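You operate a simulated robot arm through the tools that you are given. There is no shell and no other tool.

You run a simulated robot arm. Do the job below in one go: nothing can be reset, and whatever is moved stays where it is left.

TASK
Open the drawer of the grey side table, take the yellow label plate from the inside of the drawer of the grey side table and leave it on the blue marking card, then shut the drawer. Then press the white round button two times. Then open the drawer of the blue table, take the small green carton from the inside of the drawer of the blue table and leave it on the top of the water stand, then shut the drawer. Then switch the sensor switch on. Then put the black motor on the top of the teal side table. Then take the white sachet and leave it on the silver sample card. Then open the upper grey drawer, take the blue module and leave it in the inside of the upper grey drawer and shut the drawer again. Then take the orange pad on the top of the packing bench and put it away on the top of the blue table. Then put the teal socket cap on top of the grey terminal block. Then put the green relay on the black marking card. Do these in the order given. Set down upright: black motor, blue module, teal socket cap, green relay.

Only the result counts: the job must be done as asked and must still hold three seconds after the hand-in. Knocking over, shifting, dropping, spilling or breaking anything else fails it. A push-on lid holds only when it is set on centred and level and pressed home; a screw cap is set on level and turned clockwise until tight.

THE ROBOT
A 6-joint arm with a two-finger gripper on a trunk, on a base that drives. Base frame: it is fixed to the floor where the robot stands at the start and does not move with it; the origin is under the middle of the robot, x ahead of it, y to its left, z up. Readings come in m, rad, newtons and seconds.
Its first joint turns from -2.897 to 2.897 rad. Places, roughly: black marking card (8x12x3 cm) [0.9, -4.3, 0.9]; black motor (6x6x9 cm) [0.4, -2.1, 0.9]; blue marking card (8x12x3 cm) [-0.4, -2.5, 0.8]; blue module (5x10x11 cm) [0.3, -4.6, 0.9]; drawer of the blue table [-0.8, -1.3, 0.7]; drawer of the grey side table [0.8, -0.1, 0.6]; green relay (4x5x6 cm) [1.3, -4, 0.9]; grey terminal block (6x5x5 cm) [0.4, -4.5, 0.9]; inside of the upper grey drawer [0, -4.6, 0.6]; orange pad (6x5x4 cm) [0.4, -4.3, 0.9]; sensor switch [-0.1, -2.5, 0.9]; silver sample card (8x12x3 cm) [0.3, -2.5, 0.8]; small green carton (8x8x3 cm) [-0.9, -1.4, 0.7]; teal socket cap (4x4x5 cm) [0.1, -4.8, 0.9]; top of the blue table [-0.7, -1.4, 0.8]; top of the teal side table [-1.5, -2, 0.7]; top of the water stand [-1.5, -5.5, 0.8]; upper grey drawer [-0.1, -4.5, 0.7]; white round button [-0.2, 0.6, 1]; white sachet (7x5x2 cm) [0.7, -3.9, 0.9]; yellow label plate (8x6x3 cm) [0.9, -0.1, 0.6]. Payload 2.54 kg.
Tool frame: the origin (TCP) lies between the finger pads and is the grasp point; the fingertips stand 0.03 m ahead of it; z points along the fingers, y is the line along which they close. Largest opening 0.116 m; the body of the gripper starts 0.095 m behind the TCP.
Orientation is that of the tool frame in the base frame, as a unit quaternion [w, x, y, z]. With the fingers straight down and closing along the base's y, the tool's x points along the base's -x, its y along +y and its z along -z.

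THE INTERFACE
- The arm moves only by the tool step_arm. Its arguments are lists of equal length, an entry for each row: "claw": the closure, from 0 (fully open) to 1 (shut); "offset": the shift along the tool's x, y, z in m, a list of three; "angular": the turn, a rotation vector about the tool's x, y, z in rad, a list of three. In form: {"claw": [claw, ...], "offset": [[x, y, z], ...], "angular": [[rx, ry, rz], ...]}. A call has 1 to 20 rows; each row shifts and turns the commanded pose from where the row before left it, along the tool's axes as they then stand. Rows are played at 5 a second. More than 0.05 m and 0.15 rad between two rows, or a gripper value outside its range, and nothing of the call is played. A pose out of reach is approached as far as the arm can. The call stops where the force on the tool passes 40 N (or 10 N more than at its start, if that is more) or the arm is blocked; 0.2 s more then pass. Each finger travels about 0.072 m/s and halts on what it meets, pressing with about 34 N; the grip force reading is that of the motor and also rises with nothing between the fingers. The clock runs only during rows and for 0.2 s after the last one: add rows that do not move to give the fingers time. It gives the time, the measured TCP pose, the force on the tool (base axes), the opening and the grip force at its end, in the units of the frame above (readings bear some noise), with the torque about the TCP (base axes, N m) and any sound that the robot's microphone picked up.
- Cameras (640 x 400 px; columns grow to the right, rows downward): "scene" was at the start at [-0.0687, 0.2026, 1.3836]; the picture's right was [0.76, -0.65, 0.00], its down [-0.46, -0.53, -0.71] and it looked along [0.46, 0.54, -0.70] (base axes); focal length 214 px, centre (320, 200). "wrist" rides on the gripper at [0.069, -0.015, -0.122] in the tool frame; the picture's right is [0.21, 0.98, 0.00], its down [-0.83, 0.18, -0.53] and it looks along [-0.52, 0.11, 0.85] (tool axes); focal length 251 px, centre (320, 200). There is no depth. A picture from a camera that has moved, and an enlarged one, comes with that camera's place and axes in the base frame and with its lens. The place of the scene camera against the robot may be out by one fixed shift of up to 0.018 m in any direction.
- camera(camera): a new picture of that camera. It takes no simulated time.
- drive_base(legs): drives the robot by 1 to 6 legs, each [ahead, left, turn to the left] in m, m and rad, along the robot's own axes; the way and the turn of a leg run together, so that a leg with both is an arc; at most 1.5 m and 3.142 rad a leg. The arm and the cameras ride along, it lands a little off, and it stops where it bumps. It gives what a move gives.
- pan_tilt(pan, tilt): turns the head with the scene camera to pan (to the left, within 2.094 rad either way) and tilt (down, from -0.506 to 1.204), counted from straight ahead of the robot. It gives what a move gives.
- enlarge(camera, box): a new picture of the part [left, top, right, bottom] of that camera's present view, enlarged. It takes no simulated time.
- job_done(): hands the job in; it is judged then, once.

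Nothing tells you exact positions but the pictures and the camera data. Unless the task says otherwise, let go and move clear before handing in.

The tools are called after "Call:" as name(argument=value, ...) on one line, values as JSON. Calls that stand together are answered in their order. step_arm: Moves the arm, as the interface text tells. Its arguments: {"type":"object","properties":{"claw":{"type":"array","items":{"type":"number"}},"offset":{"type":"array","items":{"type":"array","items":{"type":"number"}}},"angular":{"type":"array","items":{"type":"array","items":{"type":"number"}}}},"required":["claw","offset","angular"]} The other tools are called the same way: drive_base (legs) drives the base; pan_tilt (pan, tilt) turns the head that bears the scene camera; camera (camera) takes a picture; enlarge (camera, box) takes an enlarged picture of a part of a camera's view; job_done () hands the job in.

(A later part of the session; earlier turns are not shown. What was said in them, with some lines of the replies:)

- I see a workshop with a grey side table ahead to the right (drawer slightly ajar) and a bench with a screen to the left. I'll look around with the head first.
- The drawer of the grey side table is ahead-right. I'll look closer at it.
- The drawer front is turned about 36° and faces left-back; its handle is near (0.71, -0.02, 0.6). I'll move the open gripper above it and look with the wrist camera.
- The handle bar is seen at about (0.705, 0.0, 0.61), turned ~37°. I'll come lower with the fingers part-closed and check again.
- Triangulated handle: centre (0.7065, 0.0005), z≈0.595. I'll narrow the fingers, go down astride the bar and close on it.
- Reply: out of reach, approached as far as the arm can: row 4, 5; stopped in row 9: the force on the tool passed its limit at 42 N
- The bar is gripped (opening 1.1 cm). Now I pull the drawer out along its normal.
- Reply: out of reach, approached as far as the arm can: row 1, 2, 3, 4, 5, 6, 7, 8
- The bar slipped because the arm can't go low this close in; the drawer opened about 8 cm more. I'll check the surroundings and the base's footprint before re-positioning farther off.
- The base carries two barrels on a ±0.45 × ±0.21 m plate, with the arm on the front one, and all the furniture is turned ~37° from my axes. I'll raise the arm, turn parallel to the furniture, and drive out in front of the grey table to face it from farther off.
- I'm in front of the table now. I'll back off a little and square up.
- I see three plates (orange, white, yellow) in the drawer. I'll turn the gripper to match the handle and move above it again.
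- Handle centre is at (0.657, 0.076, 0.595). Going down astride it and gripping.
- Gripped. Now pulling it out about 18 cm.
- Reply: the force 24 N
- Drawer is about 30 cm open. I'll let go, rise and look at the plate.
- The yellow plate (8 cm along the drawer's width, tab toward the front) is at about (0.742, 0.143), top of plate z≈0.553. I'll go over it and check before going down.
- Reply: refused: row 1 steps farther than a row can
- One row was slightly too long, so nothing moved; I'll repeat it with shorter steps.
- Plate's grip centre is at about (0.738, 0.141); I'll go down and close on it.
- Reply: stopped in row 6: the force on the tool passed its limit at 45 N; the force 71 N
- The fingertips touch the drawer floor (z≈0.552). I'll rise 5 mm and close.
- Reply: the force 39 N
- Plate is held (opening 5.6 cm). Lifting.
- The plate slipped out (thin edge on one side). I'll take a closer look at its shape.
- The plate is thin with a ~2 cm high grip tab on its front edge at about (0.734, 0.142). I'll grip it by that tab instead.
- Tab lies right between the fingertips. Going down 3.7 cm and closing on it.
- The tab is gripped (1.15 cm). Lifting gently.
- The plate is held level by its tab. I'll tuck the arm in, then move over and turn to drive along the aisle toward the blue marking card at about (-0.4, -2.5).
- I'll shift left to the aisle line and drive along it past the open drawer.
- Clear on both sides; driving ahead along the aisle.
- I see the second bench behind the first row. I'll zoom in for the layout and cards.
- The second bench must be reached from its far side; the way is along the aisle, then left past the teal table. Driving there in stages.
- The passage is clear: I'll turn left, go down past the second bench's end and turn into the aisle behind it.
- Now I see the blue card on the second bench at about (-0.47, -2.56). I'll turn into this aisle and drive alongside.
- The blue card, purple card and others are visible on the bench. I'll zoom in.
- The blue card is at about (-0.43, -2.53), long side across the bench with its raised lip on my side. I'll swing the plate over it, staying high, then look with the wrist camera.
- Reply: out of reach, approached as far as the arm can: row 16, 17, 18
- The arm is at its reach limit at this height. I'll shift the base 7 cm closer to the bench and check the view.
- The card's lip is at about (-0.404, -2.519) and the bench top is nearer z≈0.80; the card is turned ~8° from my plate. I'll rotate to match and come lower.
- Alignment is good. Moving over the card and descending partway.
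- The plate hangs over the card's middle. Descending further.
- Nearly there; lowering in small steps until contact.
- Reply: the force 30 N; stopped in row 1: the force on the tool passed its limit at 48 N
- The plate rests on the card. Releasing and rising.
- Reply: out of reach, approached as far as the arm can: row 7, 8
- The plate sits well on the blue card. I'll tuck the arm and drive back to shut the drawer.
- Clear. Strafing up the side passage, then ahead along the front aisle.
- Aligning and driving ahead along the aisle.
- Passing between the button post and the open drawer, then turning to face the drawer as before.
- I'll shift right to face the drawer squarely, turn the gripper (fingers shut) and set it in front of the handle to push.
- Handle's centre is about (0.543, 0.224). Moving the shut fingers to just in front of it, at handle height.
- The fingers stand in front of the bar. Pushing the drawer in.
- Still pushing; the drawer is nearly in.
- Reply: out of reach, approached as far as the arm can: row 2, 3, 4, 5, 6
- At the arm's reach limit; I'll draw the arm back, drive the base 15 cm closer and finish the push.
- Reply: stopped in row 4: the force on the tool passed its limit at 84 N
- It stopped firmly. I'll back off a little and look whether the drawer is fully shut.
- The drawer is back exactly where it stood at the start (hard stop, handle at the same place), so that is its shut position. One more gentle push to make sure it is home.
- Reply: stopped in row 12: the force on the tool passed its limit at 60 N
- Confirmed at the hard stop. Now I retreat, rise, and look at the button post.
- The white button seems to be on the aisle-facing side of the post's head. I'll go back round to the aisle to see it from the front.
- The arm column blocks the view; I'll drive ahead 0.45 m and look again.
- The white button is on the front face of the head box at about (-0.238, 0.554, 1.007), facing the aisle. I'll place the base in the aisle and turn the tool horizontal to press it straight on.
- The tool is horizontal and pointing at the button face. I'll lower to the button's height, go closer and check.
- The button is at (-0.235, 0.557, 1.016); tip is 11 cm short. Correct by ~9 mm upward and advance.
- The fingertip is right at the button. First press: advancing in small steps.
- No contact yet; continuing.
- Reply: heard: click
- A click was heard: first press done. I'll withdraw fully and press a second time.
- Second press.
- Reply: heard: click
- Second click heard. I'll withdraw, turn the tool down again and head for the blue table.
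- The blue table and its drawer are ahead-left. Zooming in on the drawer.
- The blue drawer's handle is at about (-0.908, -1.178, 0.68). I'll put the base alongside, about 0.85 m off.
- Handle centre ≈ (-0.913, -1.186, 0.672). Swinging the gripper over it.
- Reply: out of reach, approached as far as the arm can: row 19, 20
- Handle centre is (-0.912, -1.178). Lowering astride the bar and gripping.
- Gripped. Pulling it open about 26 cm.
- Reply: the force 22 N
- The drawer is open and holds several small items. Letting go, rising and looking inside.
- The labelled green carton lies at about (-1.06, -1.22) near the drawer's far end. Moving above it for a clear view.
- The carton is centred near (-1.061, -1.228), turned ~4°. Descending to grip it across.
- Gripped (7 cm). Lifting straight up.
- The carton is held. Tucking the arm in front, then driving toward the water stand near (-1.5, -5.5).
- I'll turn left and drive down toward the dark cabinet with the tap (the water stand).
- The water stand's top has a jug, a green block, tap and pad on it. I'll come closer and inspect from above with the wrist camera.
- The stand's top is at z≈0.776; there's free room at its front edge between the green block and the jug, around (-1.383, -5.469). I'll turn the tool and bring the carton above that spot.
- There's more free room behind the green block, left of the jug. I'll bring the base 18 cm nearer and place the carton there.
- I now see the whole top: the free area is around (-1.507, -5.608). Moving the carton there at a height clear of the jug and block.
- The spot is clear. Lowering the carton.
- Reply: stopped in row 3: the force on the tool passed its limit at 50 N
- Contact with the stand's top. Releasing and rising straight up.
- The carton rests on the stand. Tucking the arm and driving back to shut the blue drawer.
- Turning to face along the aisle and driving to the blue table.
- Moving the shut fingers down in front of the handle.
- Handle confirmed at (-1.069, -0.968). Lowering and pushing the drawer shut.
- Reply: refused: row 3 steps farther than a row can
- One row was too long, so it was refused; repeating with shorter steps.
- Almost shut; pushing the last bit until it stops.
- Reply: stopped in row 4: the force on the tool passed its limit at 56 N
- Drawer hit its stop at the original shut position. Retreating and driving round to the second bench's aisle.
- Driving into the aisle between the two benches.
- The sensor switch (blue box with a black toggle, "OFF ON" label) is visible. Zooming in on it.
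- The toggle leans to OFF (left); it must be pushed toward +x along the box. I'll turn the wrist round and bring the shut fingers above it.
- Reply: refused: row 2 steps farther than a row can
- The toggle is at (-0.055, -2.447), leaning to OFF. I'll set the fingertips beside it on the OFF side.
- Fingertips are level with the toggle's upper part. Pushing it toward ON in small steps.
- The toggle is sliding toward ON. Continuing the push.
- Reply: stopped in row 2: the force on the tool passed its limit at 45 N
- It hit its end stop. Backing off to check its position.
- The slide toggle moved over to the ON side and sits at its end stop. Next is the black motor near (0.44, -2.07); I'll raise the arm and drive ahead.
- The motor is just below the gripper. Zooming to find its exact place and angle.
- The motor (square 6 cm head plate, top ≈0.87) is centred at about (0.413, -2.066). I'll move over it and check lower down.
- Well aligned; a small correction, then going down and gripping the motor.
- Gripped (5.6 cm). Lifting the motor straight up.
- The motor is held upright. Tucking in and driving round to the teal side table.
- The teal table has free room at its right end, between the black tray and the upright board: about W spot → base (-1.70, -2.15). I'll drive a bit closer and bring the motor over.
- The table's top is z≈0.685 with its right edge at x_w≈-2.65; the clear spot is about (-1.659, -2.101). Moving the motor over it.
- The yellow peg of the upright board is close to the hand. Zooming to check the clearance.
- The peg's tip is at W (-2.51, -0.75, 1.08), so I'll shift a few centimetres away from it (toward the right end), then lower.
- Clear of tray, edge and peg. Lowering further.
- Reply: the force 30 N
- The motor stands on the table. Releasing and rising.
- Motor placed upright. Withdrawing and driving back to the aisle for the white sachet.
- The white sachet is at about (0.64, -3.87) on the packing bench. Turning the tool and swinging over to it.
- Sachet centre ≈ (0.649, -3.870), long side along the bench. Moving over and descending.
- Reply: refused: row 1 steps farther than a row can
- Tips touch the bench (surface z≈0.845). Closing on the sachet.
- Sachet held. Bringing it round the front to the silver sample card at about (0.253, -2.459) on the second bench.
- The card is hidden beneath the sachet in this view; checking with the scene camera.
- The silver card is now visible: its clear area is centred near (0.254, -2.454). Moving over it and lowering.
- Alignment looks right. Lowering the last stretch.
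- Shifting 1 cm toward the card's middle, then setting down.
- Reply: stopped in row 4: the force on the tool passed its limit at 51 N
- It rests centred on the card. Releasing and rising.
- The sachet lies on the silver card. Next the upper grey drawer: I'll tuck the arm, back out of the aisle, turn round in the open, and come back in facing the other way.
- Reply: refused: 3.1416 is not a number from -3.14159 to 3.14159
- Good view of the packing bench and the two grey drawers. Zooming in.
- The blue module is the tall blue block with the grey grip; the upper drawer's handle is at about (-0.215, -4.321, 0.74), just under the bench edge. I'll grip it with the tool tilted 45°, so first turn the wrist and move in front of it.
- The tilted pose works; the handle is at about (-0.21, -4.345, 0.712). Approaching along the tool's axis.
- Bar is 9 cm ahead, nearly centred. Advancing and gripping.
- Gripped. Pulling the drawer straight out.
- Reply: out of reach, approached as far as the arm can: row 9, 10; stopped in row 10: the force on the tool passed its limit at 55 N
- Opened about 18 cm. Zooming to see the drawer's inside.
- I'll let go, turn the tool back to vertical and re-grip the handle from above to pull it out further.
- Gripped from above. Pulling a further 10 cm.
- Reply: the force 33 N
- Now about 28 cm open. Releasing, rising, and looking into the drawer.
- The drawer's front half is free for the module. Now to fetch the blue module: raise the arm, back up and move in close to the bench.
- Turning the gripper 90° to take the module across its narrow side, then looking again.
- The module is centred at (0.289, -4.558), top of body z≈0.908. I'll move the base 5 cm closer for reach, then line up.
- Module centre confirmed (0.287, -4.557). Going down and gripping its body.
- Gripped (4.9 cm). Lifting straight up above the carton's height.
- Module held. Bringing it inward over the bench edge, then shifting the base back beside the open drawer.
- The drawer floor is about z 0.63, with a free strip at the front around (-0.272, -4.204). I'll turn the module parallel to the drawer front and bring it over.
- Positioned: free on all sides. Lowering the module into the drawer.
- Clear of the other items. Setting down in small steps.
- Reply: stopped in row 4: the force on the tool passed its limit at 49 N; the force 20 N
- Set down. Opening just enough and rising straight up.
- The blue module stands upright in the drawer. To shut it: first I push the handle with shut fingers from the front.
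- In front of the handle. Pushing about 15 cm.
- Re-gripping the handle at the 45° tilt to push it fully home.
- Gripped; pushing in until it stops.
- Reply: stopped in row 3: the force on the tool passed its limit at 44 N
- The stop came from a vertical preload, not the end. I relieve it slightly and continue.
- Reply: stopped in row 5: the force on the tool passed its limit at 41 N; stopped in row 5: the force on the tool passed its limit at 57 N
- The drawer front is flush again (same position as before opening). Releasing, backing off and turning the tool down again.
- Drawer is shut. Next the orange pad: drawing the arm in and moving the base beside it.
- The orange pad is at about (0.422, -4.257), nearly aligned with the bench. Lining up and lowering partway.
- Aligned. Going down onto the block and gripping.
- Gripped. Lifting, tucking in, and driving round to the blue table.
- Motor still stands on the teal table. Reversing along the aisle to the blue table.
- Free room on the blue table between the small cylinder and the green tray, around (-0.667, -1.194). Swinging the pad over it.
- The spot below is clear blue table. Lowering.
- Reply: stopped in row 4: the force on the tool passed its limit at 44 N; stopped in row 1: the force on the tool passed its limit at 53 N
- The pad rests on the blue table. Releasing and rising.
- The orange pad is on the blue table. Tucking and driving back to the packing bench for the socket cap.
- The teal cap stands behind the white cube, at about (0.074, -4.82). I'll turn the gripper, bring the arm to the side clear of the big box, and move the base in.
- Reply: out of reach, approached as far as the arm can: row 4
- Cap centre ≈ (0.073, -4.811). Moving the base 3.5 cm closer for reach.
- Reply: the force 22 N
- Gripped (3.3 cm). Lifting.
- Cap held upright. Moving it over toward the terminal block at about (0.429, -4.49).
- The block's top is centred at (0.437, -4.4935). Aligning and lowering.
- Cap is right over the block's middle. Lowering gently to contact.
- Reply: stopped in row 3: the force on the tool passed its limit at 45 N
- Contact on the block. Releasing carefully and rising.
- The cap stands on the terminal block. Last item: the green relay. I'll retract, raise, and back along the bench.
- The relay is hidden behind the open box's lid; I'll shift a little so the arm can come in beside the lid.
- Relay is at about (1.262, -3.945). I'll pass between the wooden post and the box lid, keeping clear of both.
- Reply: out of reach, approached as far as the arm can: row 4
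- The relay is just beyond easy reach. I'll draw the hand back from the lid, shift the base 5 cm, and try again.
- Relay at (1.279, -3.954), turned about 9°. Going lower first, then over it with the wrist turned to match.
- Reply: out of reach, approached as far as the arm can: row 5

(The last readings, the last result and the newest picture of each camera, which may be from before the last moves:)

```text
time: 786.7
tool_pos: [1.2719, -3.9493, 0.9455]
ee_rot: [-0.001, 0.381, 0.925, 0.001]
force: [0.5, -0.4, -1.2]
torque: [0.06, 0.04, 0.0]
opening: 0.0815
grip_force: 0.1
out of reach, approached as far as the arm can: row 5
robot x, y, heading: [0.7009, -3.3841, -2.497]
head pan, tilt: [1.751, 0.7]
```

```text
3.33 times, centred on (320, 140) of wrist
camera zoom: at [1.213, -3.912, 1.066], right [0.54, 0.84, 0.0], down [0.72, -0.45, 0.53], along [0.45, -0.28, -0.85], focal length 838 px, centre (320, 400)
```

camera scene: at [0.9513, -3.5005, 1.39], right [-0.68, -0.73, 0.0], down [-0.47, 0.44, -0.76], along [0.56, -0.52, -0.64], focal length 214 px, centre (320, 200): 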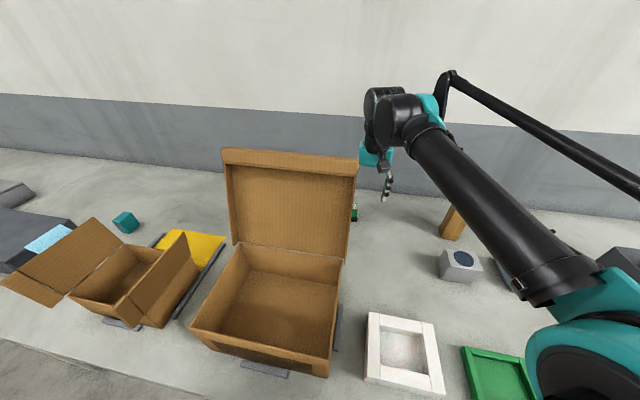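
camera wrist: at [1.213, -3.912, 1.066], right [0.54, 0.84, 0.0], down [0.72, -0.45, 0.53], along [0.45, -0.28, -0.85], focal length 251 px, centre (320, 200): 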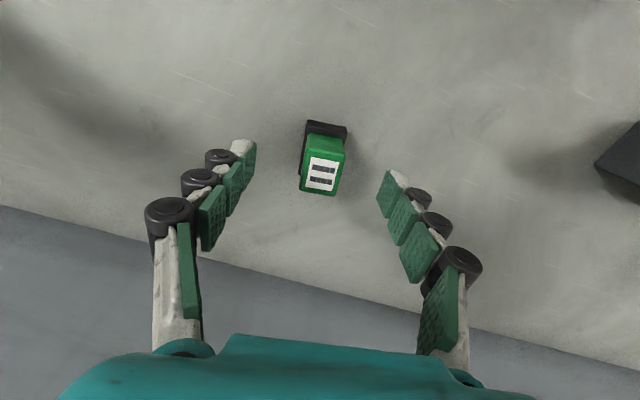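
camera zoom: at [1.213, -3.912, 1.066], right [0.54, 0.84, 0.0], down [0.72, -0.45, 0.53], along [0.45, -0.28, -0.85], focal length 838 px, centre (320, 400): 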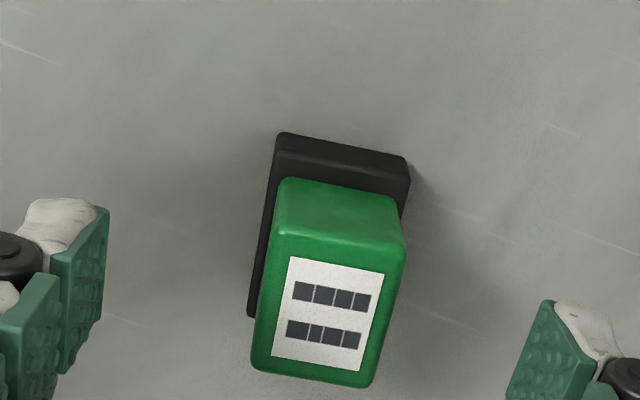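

Aligned. The green body sits on a wider black foot, so I grip just the green part.

Call:
step_arm(claw=[0.4, 0.4, 0.4, 0.6, 0.8, 1, 1, 1], offset=[[-0.0081, 0.0039, 0.015], [0, 0, 0.02], [0, 0, 0.009], [0, 0, 0], [0, 0, 0], [0, 0, 0], [0, 0, 0], [0, 0, 0]], angular=[[0, 0, 0], [0, 0, 0], [0, 0, 0], [0, 0, 0], [0, 0, 0], [0, 0, 0], [0, 0, 0], [0, 0, 0]])

Call:
camera(camera="wrist")

```text
time: 788.5
tool_pos: [1.2823, -3.9525, 0.9032]
ee_rot: [0.0, 0.381, 0.925, -0.001]
force: [-0.2, 0.1, -0.7]
torque: [0.01, 0.01, 0.0]
opening: 0.0279
grip_force: 34.1
robot x, y, heading: [0.7026, -3.3863, -2.501]
head pan, tilt: [1.751, 0.7]
```

```text
taken
camera wrist: at [1.2226, -3.9154, 1.0248], right [0.54, 0.84, 0.0], down [0.71, -0.45, 0.53], along [0.45, -0.28, -0.85], focal length 251 px, centre (320, 200)
```

wrist: 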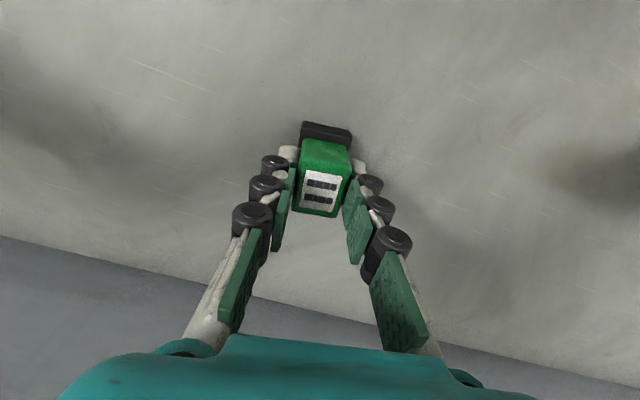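

Gripped (2.8 cm). Lifting, then drawing back toward me, clear of post and lid.

Call:
step_arm(claw=[1, 1, 1, 1], offset=[[0, 0, -0.01], [0, 0, -0.02], [0, 0, -0.02], [0, 0, 0]], angular=[[0, 0, 0], [0, 0, 0], [0, 0, 0], [0, 0, 0]])

Call:
camera(camera="wrist")

```text
time: 789.5
tool_pos: [1.2805, -3.9537, 0.9424]
ee_rot: [-0.001, 0.381, 0.925, 0.001]
force: [0.2, -0.6, -0.1]
torque: [0.0, -0.05, 0.02]
opening: 0.0278
grip_force: 33.9
out of reach, approached as far as the arm can: row 3
robot x, y, heading: [0.707, -3.3838, -2.495]
head pan, tilt: [1.751, 0.7]
```

```text
taken
camera wrist: at [1.2208, -3.9158, 1.064], right [0.54, 0.84, 0.0], down [0.71, -0.45, 0.53], along [0.45, -0.28, -0.85], focal length 251 px, centre (320, 200)
```

wrist: 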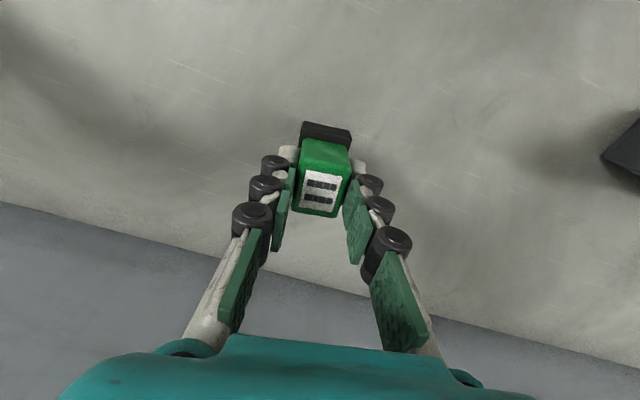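

Call:
step_arm(claw=[1, 1, 1, 1, 1, 1, 1, 1, 1, 1, 1, 1, 1, 1, 1, 1, 1, 1], offset=[[0.0385, -0.0145, -0.012], [0.0385, -0.0145, -0.012], [0.0385, -0.0145, -0.012], [0.0385, -0.0145, -0.012], [0.0385, -0.0145, -0.012], [0.0375, -0.019, -0.012], [0.0375, -0.019, -0.012], [0.0375, -0.019, -0.012], [0.0375, -0.019, -0.012], [0.0375, -0.019, -0.012], [0.0375, -0.019, -0.012], [0.0375, -0.019, -0.012], [-0.0087, -0.0442, 0], [-0.0087, -0.0442, 0], [-0.0087, -0.0442, 0], [-0.0087, -0.0442, 0], [-0.0087, -0.0442, 0], [-0.0087, -0.0442, 0]], angular=[[0, 0, 0], [0, 0, 0], [0, 0, 0], [0, 0, 0], [0, 0, 0], [0, 0, 0], [0, 0, 0], [0, 0, 0], [0, 0, 0], [0, 0, 0], [0, 0, 0], [0, 0, 0], [0, 0, 0], [0, 0, 0], [0, 0, 0], [0, 0, 0], [0, 0, 0], [0, 0, 0]])

Call:
camera(camera="wrist")

Call:
pan_tilt(pan=1.3, tilt=0.7)

Call:
camera(camera="scene")

```text
time: 793.3
tool_pos: [0.6628, -4.0033, 1.0888]
ee_rot: [0.0, 0.38, 0.925, 0.0]
force: [0.1, 0.3, 0.0]
torque: [0.0, 0.03, 0.0]
opening: 0.0279
grip_force: 33.8
robot x, y, heading: [0.7064, -3.3854, -2.493]
head pan, tilt: [1.751, 0.7]
```

```text
taken
camera wrist: at [0.6031, -3.9655, 1.2089], right [0.53, 0.85, 0.0], down [0.72, -0.45, 0.53], along [0.45, -0.28, -0.85], focal length 251 px, centre (320, 200)
```

wrist: 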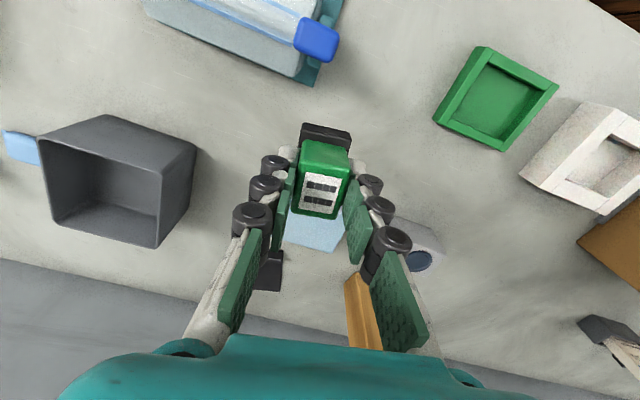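

```text
time: 794.2
tool_pos: [0.6644, -4.0025, 1.0877]
ee_rot: [0.0, 0.381, 0.925, 0.001]
force: [-0.2, -0.4, -0.4]
torque: [0.03, -0.02, 0.01]
opening: 0.0276
grip_force: 33.8
robot x, y, heading: [0.7035, -3.3841, -2.499]
head pan, tilt: [1.3, 0.7]
```

```text
taken
camera scene: at [0.9199, -3.5219, 1.39], right [-0.93, -0.36, 0.0], down [-0.24, 0.6, -0.76], along [0.28, -0.71, -0.64], focal length 214 px, centre (320, 200)
```

scene: 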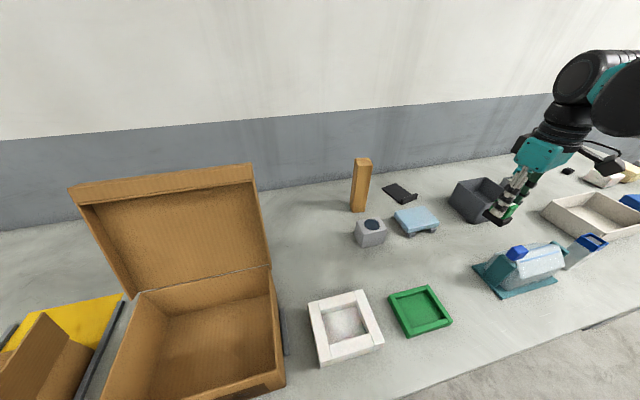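

Call:
step_arm(claw=[1, 1, 1, 1, 1, 1, 1], offset=[[-0.0412, -0.0061, 0.006], [-0.0412, -0.0061, 0.006], [-0.0412, -0.0061, 0.006], [-0.0412, -0.0061, 0.006], [-0.0412, -0.0061, 0.006], [-0.0412, -0.0061, 0.006], [0, 0, 0]], angular=[[0, 0, 0], [0, 0, 0], [0, 0, 0], [0, 0, 0], [0, 0, 0], [0, 0, 0], [0, 0, 0]])

Call:
camera(camera="wrist")

Call:
enlarge(camera="scene", box=[340, 130, 480, 240])

```text
time: 795.8
tool_pos: [0.8113, -4.1998, 1.0518]
ee_rot: [-0.001, 0.381, 0.925, 0.0]
force: [-0.3, 1.0, -0.1]
torque: [0.02, 0.0, -0.02]
opening: 0.0279
grip_force: 33.8
robot x, y, heading: [0.7004, -3.3853, -2.502]
head pan, tilt: [1.3, 0.7]
```

```text
taken
camera wrist: at [0.7505, -4.1631, 1.1736], right [0.54, 0.84, 0.0], down [0.71, -0.45, 0.53], along [0.45, -0.28, -0.85], focal length 251 px, centre (320, 200)
```

wrist: 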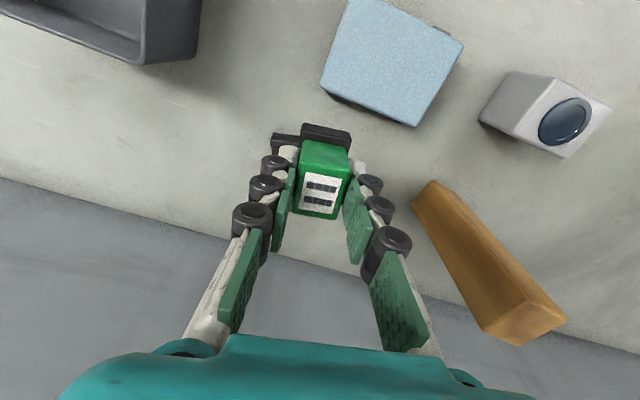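

```text
3.64 times, centred on (410, 185) of scene
camera zoom: at [0.9199, -3.5218, 1.39], right [-0.93, -0.36, 0.0], down [-0.23, 0.6, -0.76], along [0.28, -0.71, -0.64], focal length 780 px, centre (-7, 254)
```

zoom: 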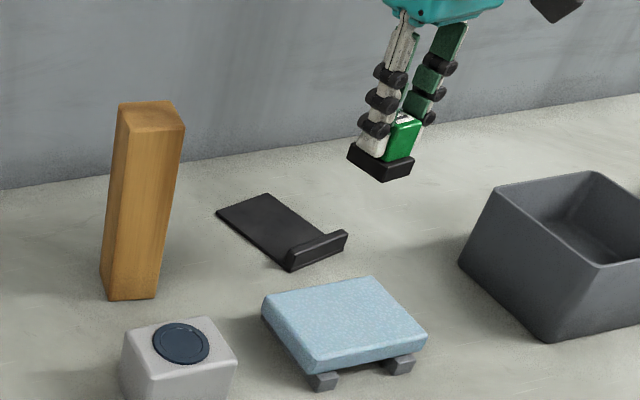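

The card is beneath the relay in this view; shifting aside briefly to see it.

Call:
step_arm(claw=[1, 1, 1, 1], offset=[[0, -0.04, 0], [-0.02, -0.04, 0], [-0.02, -0.03, 0], [0, 0, 0]], angular=[[0, 0, 0], [0, 0, 0], [0, 0, 0], [0, 0, 0]])

Call:
camera(camera="wrist")

```text
time: 796.8
tool_pos: [0.7553, -4.3045, 1.0482]
ee_rot: [-0.001, 0.381, 0.924, 0.0]
force: [0.8, 0.2, -0.8]
torque: [0.0, -0.01, 0.0]
opening: 0.0277
grip_force: 34.3
out of reach, approached as far as the arm can: row 3
robot x, y, heading: [0.7032, -3.3856, -2.499]
head pan, tilt: [1.3, 0.7]
```

```text
taken
camera wrist: at [0.696, -4.2663, 1.1701], right [0.54, 0.84, 0.0], down [0.71, -0.45, 0.53], along [0.45, -0.28, -0.85], focal length 251 px, centre (320, 200)
```

wrist: 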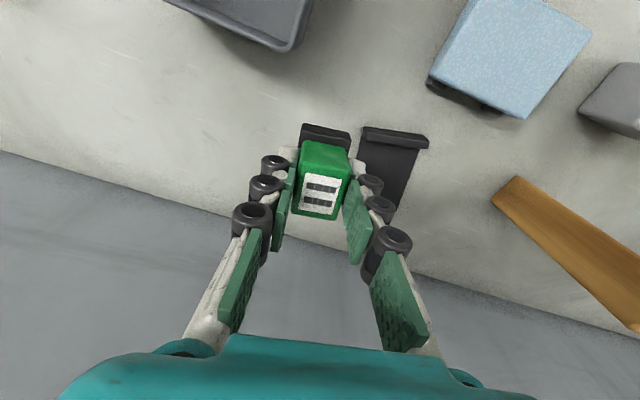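

Card seen: lip centre (0.823, -4.237), clear area around (0.8725, -4.280). Lowering a bit and moving over it.

Call:
step_arm(claw=[1, 1, 1, 1, 1, 1], offset=[[0, 0, 0.03], [0, 0, 0.03], [-0.0241, 0.0317, 0], [-0.0241, 0.0317, 0], [-0.0241, 0.0317, 0], [0, 0, 0]], angular=[[0, 0, -0.068], [0, 0, 0], [0, 0, 0], [0, 0, 0], [0, 0, 0], [0, 0, 0]])

Call:
camera(camera="wrist")

Call:
enlarge(camera="scene", box=[350, 140, 450, 220])

```text
time: 798.2
tool_pos: [0.876, -4.2808, 0.991]
ee_rot: [-0.001, 0.35, 0.937, 0.0]
force: [0.3, 0.7, -0.4]
torque: [-0.02, -0.01, 0.0]
opening: 0.0277
grip_force: 34.1
robot x, y, heading: [0.7033, -3.3843, -2.498]
head pan, tilt: [1.3, 0.7]
```

```text
taken
camera wrist: at [0.8129, -4.2483, 1.1127], right [0.48, 0.88, 0.0], down [0.74, -0.4, 0.53], along [0.47, -0.25, -0.85], focal length 251 px, centre (320, 200)
```

wrist: 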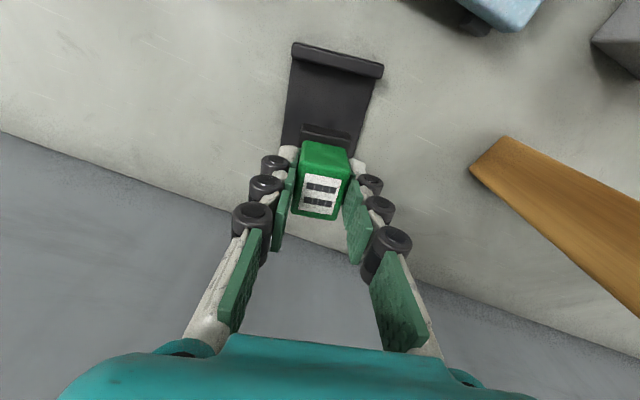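

```text
5.00 times, centred on (400, 180) of scene
camera zoom: at [0.92, -3.5219, 1.39], right [-0.93, -0.36, 0.0], down [-0.23, 0.6, -0.76], along [0.28, -0.71, -0.64], focal length 1072 px, centre (-80, 300)
```

zoom: 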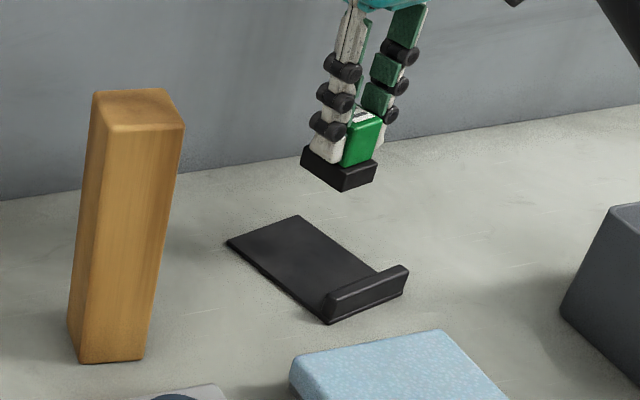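

Well centred. Lowering.

Call:
step_arm(claw=[1, 1, 1, 1], offset=[[-0.003, -0.0015, 0.03], [0, 0, 0.02], [0, 0, 0.012], [0, 0, 0]], angular=[[0, 0, 0.02], [0, 0, 0], [0, 0, 0], [0, 0, 0]])

Call:
camera(camera="wrist")

Call:
enlarge(camera="scene", box=[350, 140, 450, 220])

```text
time: 799.2
tool_pos: [0.8774, -4.2828, 0.9267]
ee_rot: [-0.001, 0.358, 0.934, 0.001]
force: [-0.3, -0.4, -0.8]
torque: [-0.02, 0.0, 0.01]
opening: 0.0278
grip_force: 33.8
robot x, y, heading: [0.7055, -3.3875, -2.495]
head pan, tilt: [1.3, 0.7]
```

```text
taken
camera wrist: at [0.8153, -4.2478, 1.0485], right [0.49, 0.87, 0.0], down [0.74, -0.42, 0.53], along [0.46, -0.26, -0.85], focal length 251 px, centre (320, 200)
```

wrist: 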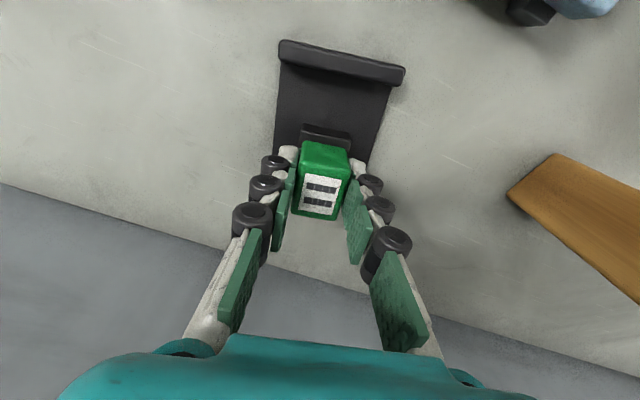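

```text
5.00 times, centred on (400, 180) of scene
camera zoom: at [0.92, -3.522, 1.39], right [-0.93, -0.36, 0.0], down [-0.23, 0.6, -0.76], along [0.28, -0.71, -0.64], focal length 1072 px, centre (-80, 300)
```

zoom: 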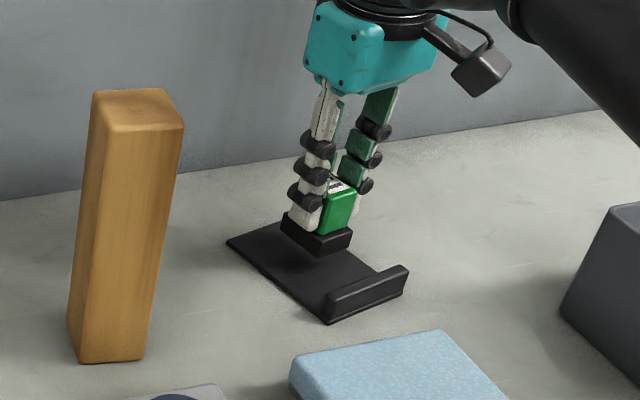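

Call:
step_arm(claw=[1, 1, 1, 1, 1], offset=[[0.006, 0, 0.003], [0, 0, 0.004], [0, 0, 0.003], [0, 0, 0.003], [0, 0, 0]], angular=[[0, 0, 0], [0, 0, 0], [0, 0, 0], [0, 0, 0], [0, 0, 0]])

Call:
enlarge(camera="scene", box=[350, 140, 450, 220])

```text
time: 800.4
tool_pos: [0.8742, -4.2782, 0.9131]
ee_rot: [-0.001, 0.359, 0.933, 0.001]
force: [-0.1, 1.0, -0.8]
torque: [-0.02, -0.03, -0.01]
opening: 0.0279
grip_force: 33.7
robot x, y, heading: [0.7077, -3.3847, -2.498]
head pan, tilt: [1.3, 0.7]
```

```text
5.00 times, centred on (400, 180) of scene
camera zoom: at [0.92, -3.522, 1.39], right [-0.93, -0.36, 0.0], down [-0.23, 0.6, -0.76], along [0.28, -0.71, -0.64], focal length 1072 px, centre (-80, 300)
```

zoom: 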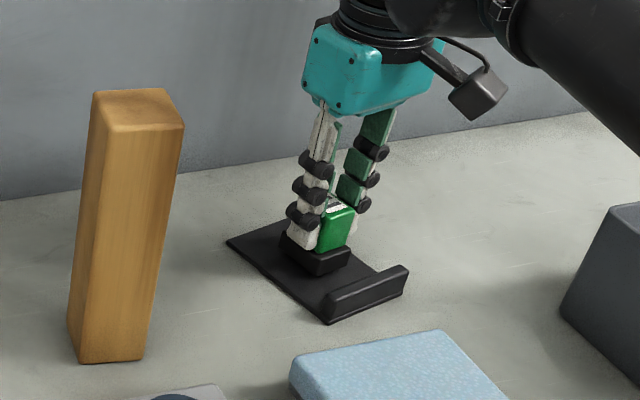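

Almost on the card; a few more millimetres until contact.

Call:
step_arm(claw=[1, 1, 1, 1, 1], offset=[[0, 0, 0.003], [0, 0, 0.002], [0, 0, 0.002], [0, 0, 0.002], [0, 0, 0]], angular=[[0, 0, 0], [0, 0, 0], [0, 0, 0], [0, 0, 0], [0, 0, 0]])

```text
time: 801.6
tool_pos: [0.8741, -4.2766, 0.9052]
ee_rot: [-0.002, 0.358, 0.934, 0.0]
force: [2.9, 1.2, 31.8]
torque: [0.01, -0.02, 0.03]
opening: 0.0276
grip_force: 33.6
robot x, y, heading: [0.7042, -3.389, -2.498]
head pan, tilt: [1.3, 0.7]
```

The relay stands on the card. Releasing and rising straight up.

Call:
step_arm(claw=[0.95, 0.8, 0.65, 0.55, 0.55, 0.55, 0.55, 0.55], offset=[[0, 0, -0.002], [0, 0, 0], [0, 0, 0], [0, 0, 0], [0, 0, -0.02], [0, 0, -0.04], [0, 0, -0.03], [0, 0, 0]], angular=[[0, 0, 0], [0, 0, 0], [0, 0, 0], [0, 0, 0], [0, 0, 0], [0, 0, 0], [0, 0, 0], [0, 0, 0]])

Call:
camera(camera="wrist")

Call:
enlarge(camera="scene", box=[350, 140, 450, 220])

```text
time: 803.4
tool_pos: [0.8746, -4.2795, 0.9962]
ee_rot: [-0.001, 0.359, 0.933, 0.0]
force: [0.9, -0.5, -0.7]
torque: [0.02, 0.02, 0.02]
opening: 0.0523
grip_force: 0.1
robot x, y, heading: [0.7031, -3.3866, -2.501]
head pan, tilt: [1.3, 0.7]
```

```text
taken
camera wrist: at [0.813, -4.2436, 1.1167], right [0.49, 0.87, 0.0], down [0.74, -0.42, 0.53], along [0.46, -0.26, -0.85], focal length 251 px, centre (320, 200)
```

wrist: 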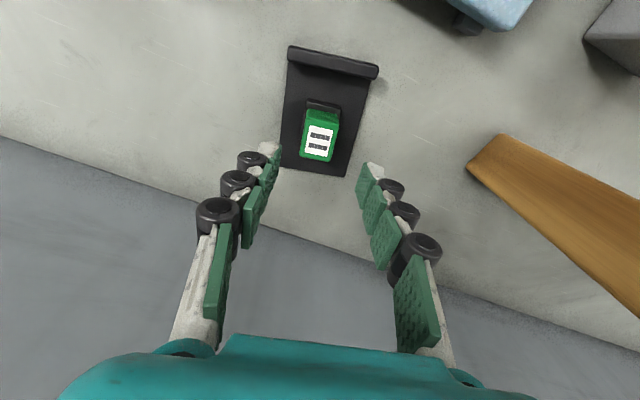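

```text
5.00 times, centred on (400, 180) of scene
camera zoom: at [0.92, -3.5219, 1.39], right [-0.93, -0.36, 0.0], down [-0.23, 0.6, -0.76], along [0.28, -0.71, -0.64], focal length 1072 px, centre (-80, 300)
```

zoom: 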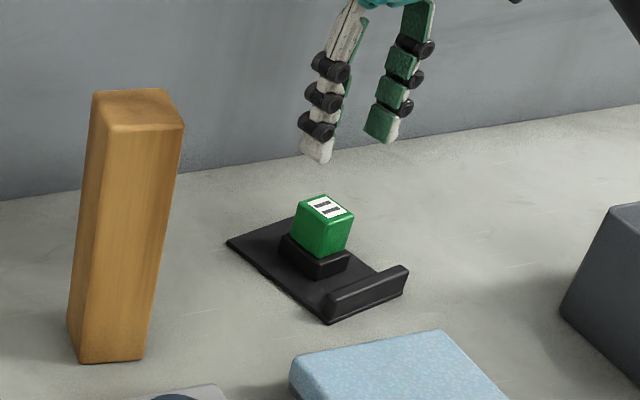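

The relay stands on the black card. Backing the arm off and double-checking the earlier results from here.

Call:
step_arm(claw=[0.55, 0.55, 0.55, 0.55, 0.55, 0.55, 0.55, 0.55, 0.55], offset=[[0.04, 0, -0.02], [0.045, 0, -0.015], [0.045, 0, -0.01], [0.045, 0, -0.01], [0.045, 0, -0.01], [0.045, 0, 0], [0.045, 0, 0], [0.045, 0, 0], [0.045, 0, 0]], angular=[[0, 0, 0], [0, 0, 0], [0, 0, 0], [0, 0, 0], [0, 0, 0], [0, 0, 0], [0, 0, 0], [0, 0, 0], [0, 0, 0]])

Call:
pan_tilt(pan=0.75, tilt=0.5)

Call:
camera(camera="scene")

Call:
pan_tilt(pan=-1.0, tilt=0.5)

Call:
camera(camera="scene")

```text
time: 805.4
tool_pos: [0.5765, -4.0097, 1.0612]
ee_rot: [-0.001, 0.358, 0.934, 0.001]
force: [-0.1, 0.0, -0.1]
torque: [0.03, 0.04, 0.02]
opening: 0.052
grip_force: 0.0
robot x, y, heading: [0.7018, -3.3857, -2.497]
head pan, tilt: [1.3, 0.7]
```

```text
time: 806.4
tool_pos: [0.577, -4.0107, 1.0629]
ee_rot: [-0.001, 0.359, 0.933, 0.0]
force: [-0.8, 0.1, 0.4]
torque: [0.01, 0.04, -0.01]
opening: 0.0523
grip_force: 0.0
robot x, y, heading: [0.7064, -3.3848, -2.496]
head pan, tilt: [0.75, 0.499]
```

```text
taken
camera scene: at [0.873, -3.5323, 1.4077], right [-0.98, 0.18, 0.0], down [0.08, 0.47, -0.88], along [-0.15, -0.86, -0.48], focal length 214 px, centre (320, 200)
```

scene: 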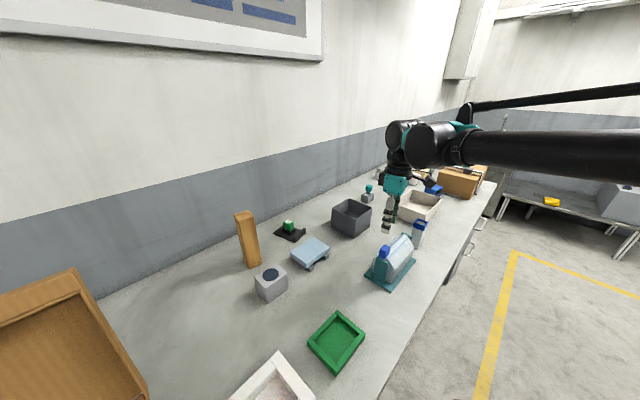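

```text
time: 808.1
tool_pos: [0.577, -4.0113, 1.0619]
ee_rot: [0.0, 0.358, 0.934, 0.0]
force: [-0.1, 0.6, 0.3]
torque: [-0.01, 0.02, 0.03]
opening: 0.052
grip_force: 0.0
robot x, y, heading: [0.7031, -3.3836, -2.503]
head pan, tilt: [-1.0, 0.499]
```

```text
taken
camera scene: at [0.8036, -3.411, 1.4078], right [0.35, 0.94, 0.0], down [0.45, -0.17, -0.88], along [-0.82, 0.31, -0.48], focal length 214 px, centre (320, 200)
```

scene: 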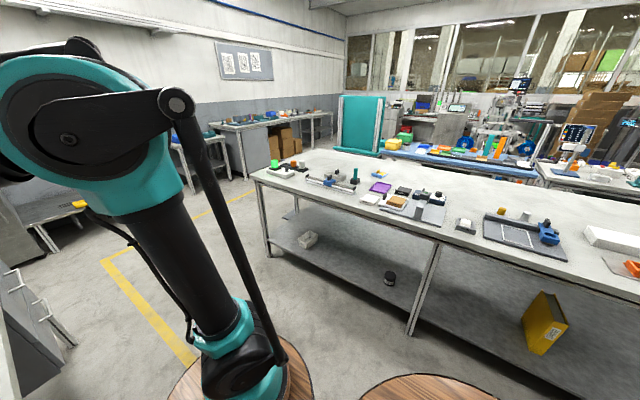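

Call:
enlarge(camera="scene", box=[350, 160, 490, 240])

Call:
enlarge(camera="scene", box=[400, 175, 450, 210])

Call:
pan_tilt(pan=0.9, tilt=0.6)

Call:
camera(camera="scene")

```text
4.57 times, centred on (420, 200) of scene
camera zoom: at [0.8036, -3.411, 1.4078], right [0.35, 0.94, 0.0], down [0.45, -0.17, -0.88], along [-0.82, 0.31, -0.48], focal length 980 px, centre (-137, 200)
```

zoom: 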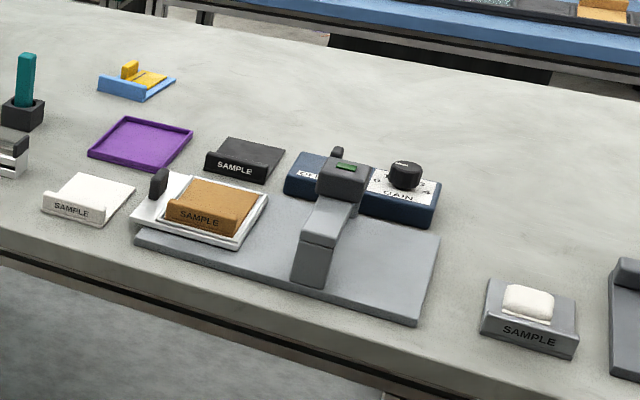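

```text
11.43 times, centred on (425, 192) of scene
camera zoom: at [0.8036, -3.411, 1.4078], right [0.35, 0.94, 0.0], down [0.45, -0.17, -0.88], along [-0.82, 0.31, -0.48], focal length 2451 px, centre (-880, 286)
```

zoom: 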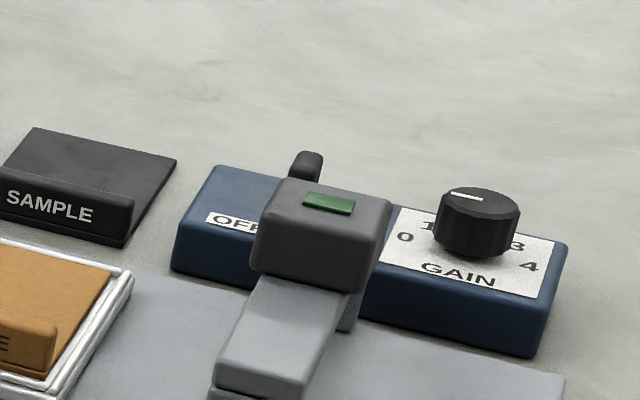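

```text
time: 810.0
tool_pos: [0.5768, -4.0114, 1.0621]
ee_rot: [-0.001, 0.359, 0.933, 0.0]
force: [0.0, 0.2, -0.8]
torque: [-0.02, -0.01, -0.02]
opening: 0.0521
grip_force: 0.1
robot x, y, heading: [0.7046, -3.384, -2.493]
head pan, tilt: [0.901, 0.6]
```

```text
taken
camera scene: at [0.8865, -3.5311, 1.3987], right [-1.0, 0.03, 0.0], down [0.02, 0.56, -0.83], along [-0.02, -0.82, -0.56], focal length 214 px, centre (320, 200)
```

scene: 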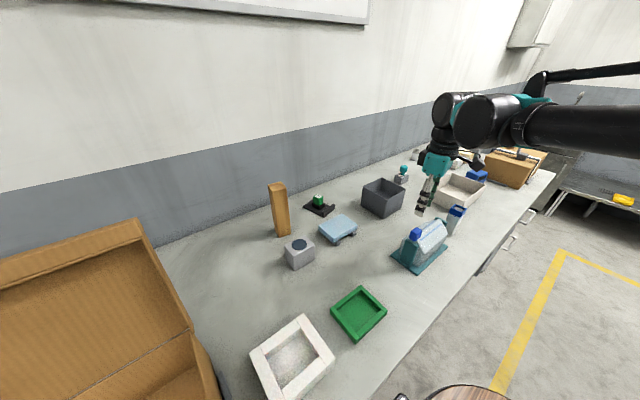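

Everything checks out: plate on the blue card, sachet on the silver card, cap on the block, relay on the black card, switch moved over to ON, and the drawers shut. The gripper is empty and clear, so I hand the job in.

Call:
job_done()

```text
The job is handed in.
```

I did all ten steps in the order you gave and handed the job in. I don't know the verdict, because the hand-in only confirmed that it was received.

- **Grey side table:** I took the yellow label plate out of the drawer and put it on the blue marking card. Then I pushed the drawer in until it hit a hard stop.
- **White round button:** I pressed it twice and heard a click each time.
- **Blue table:** I took the labelled green carton out of the drawer and set it on the water stand. I pushed this drawer to its stop as well.
- **Sensor switch:** I pushed the toggle from OFF to ON until it stopped. It made no click, so I judged it by its position and the stop.
- **Black motor:** It stands upright on the teal side table, about 2 cm from the right-hand edge.
- **White sachet:** It lies on the silver sample card.
- **Blue module:** It stands upright in the upper grey drawer, and that drawer is shut flush with the one below.
- **Orange pad:** It is on the blue table, between the small cylinder and the green tray.
- **Teal socket cap:** It stands upright on the grey terminal block.
- **Green relay:** It stands upright on the black marking card.

**Drawer fronts:** At the hard stop, the side table and blue table drawers still show a gap of a few centimetres. Both are back where they were at the start, so I took that as their shut position.

I saw nothing knocked over or moved by mistake. At hand-in the gripper was empty and clear.
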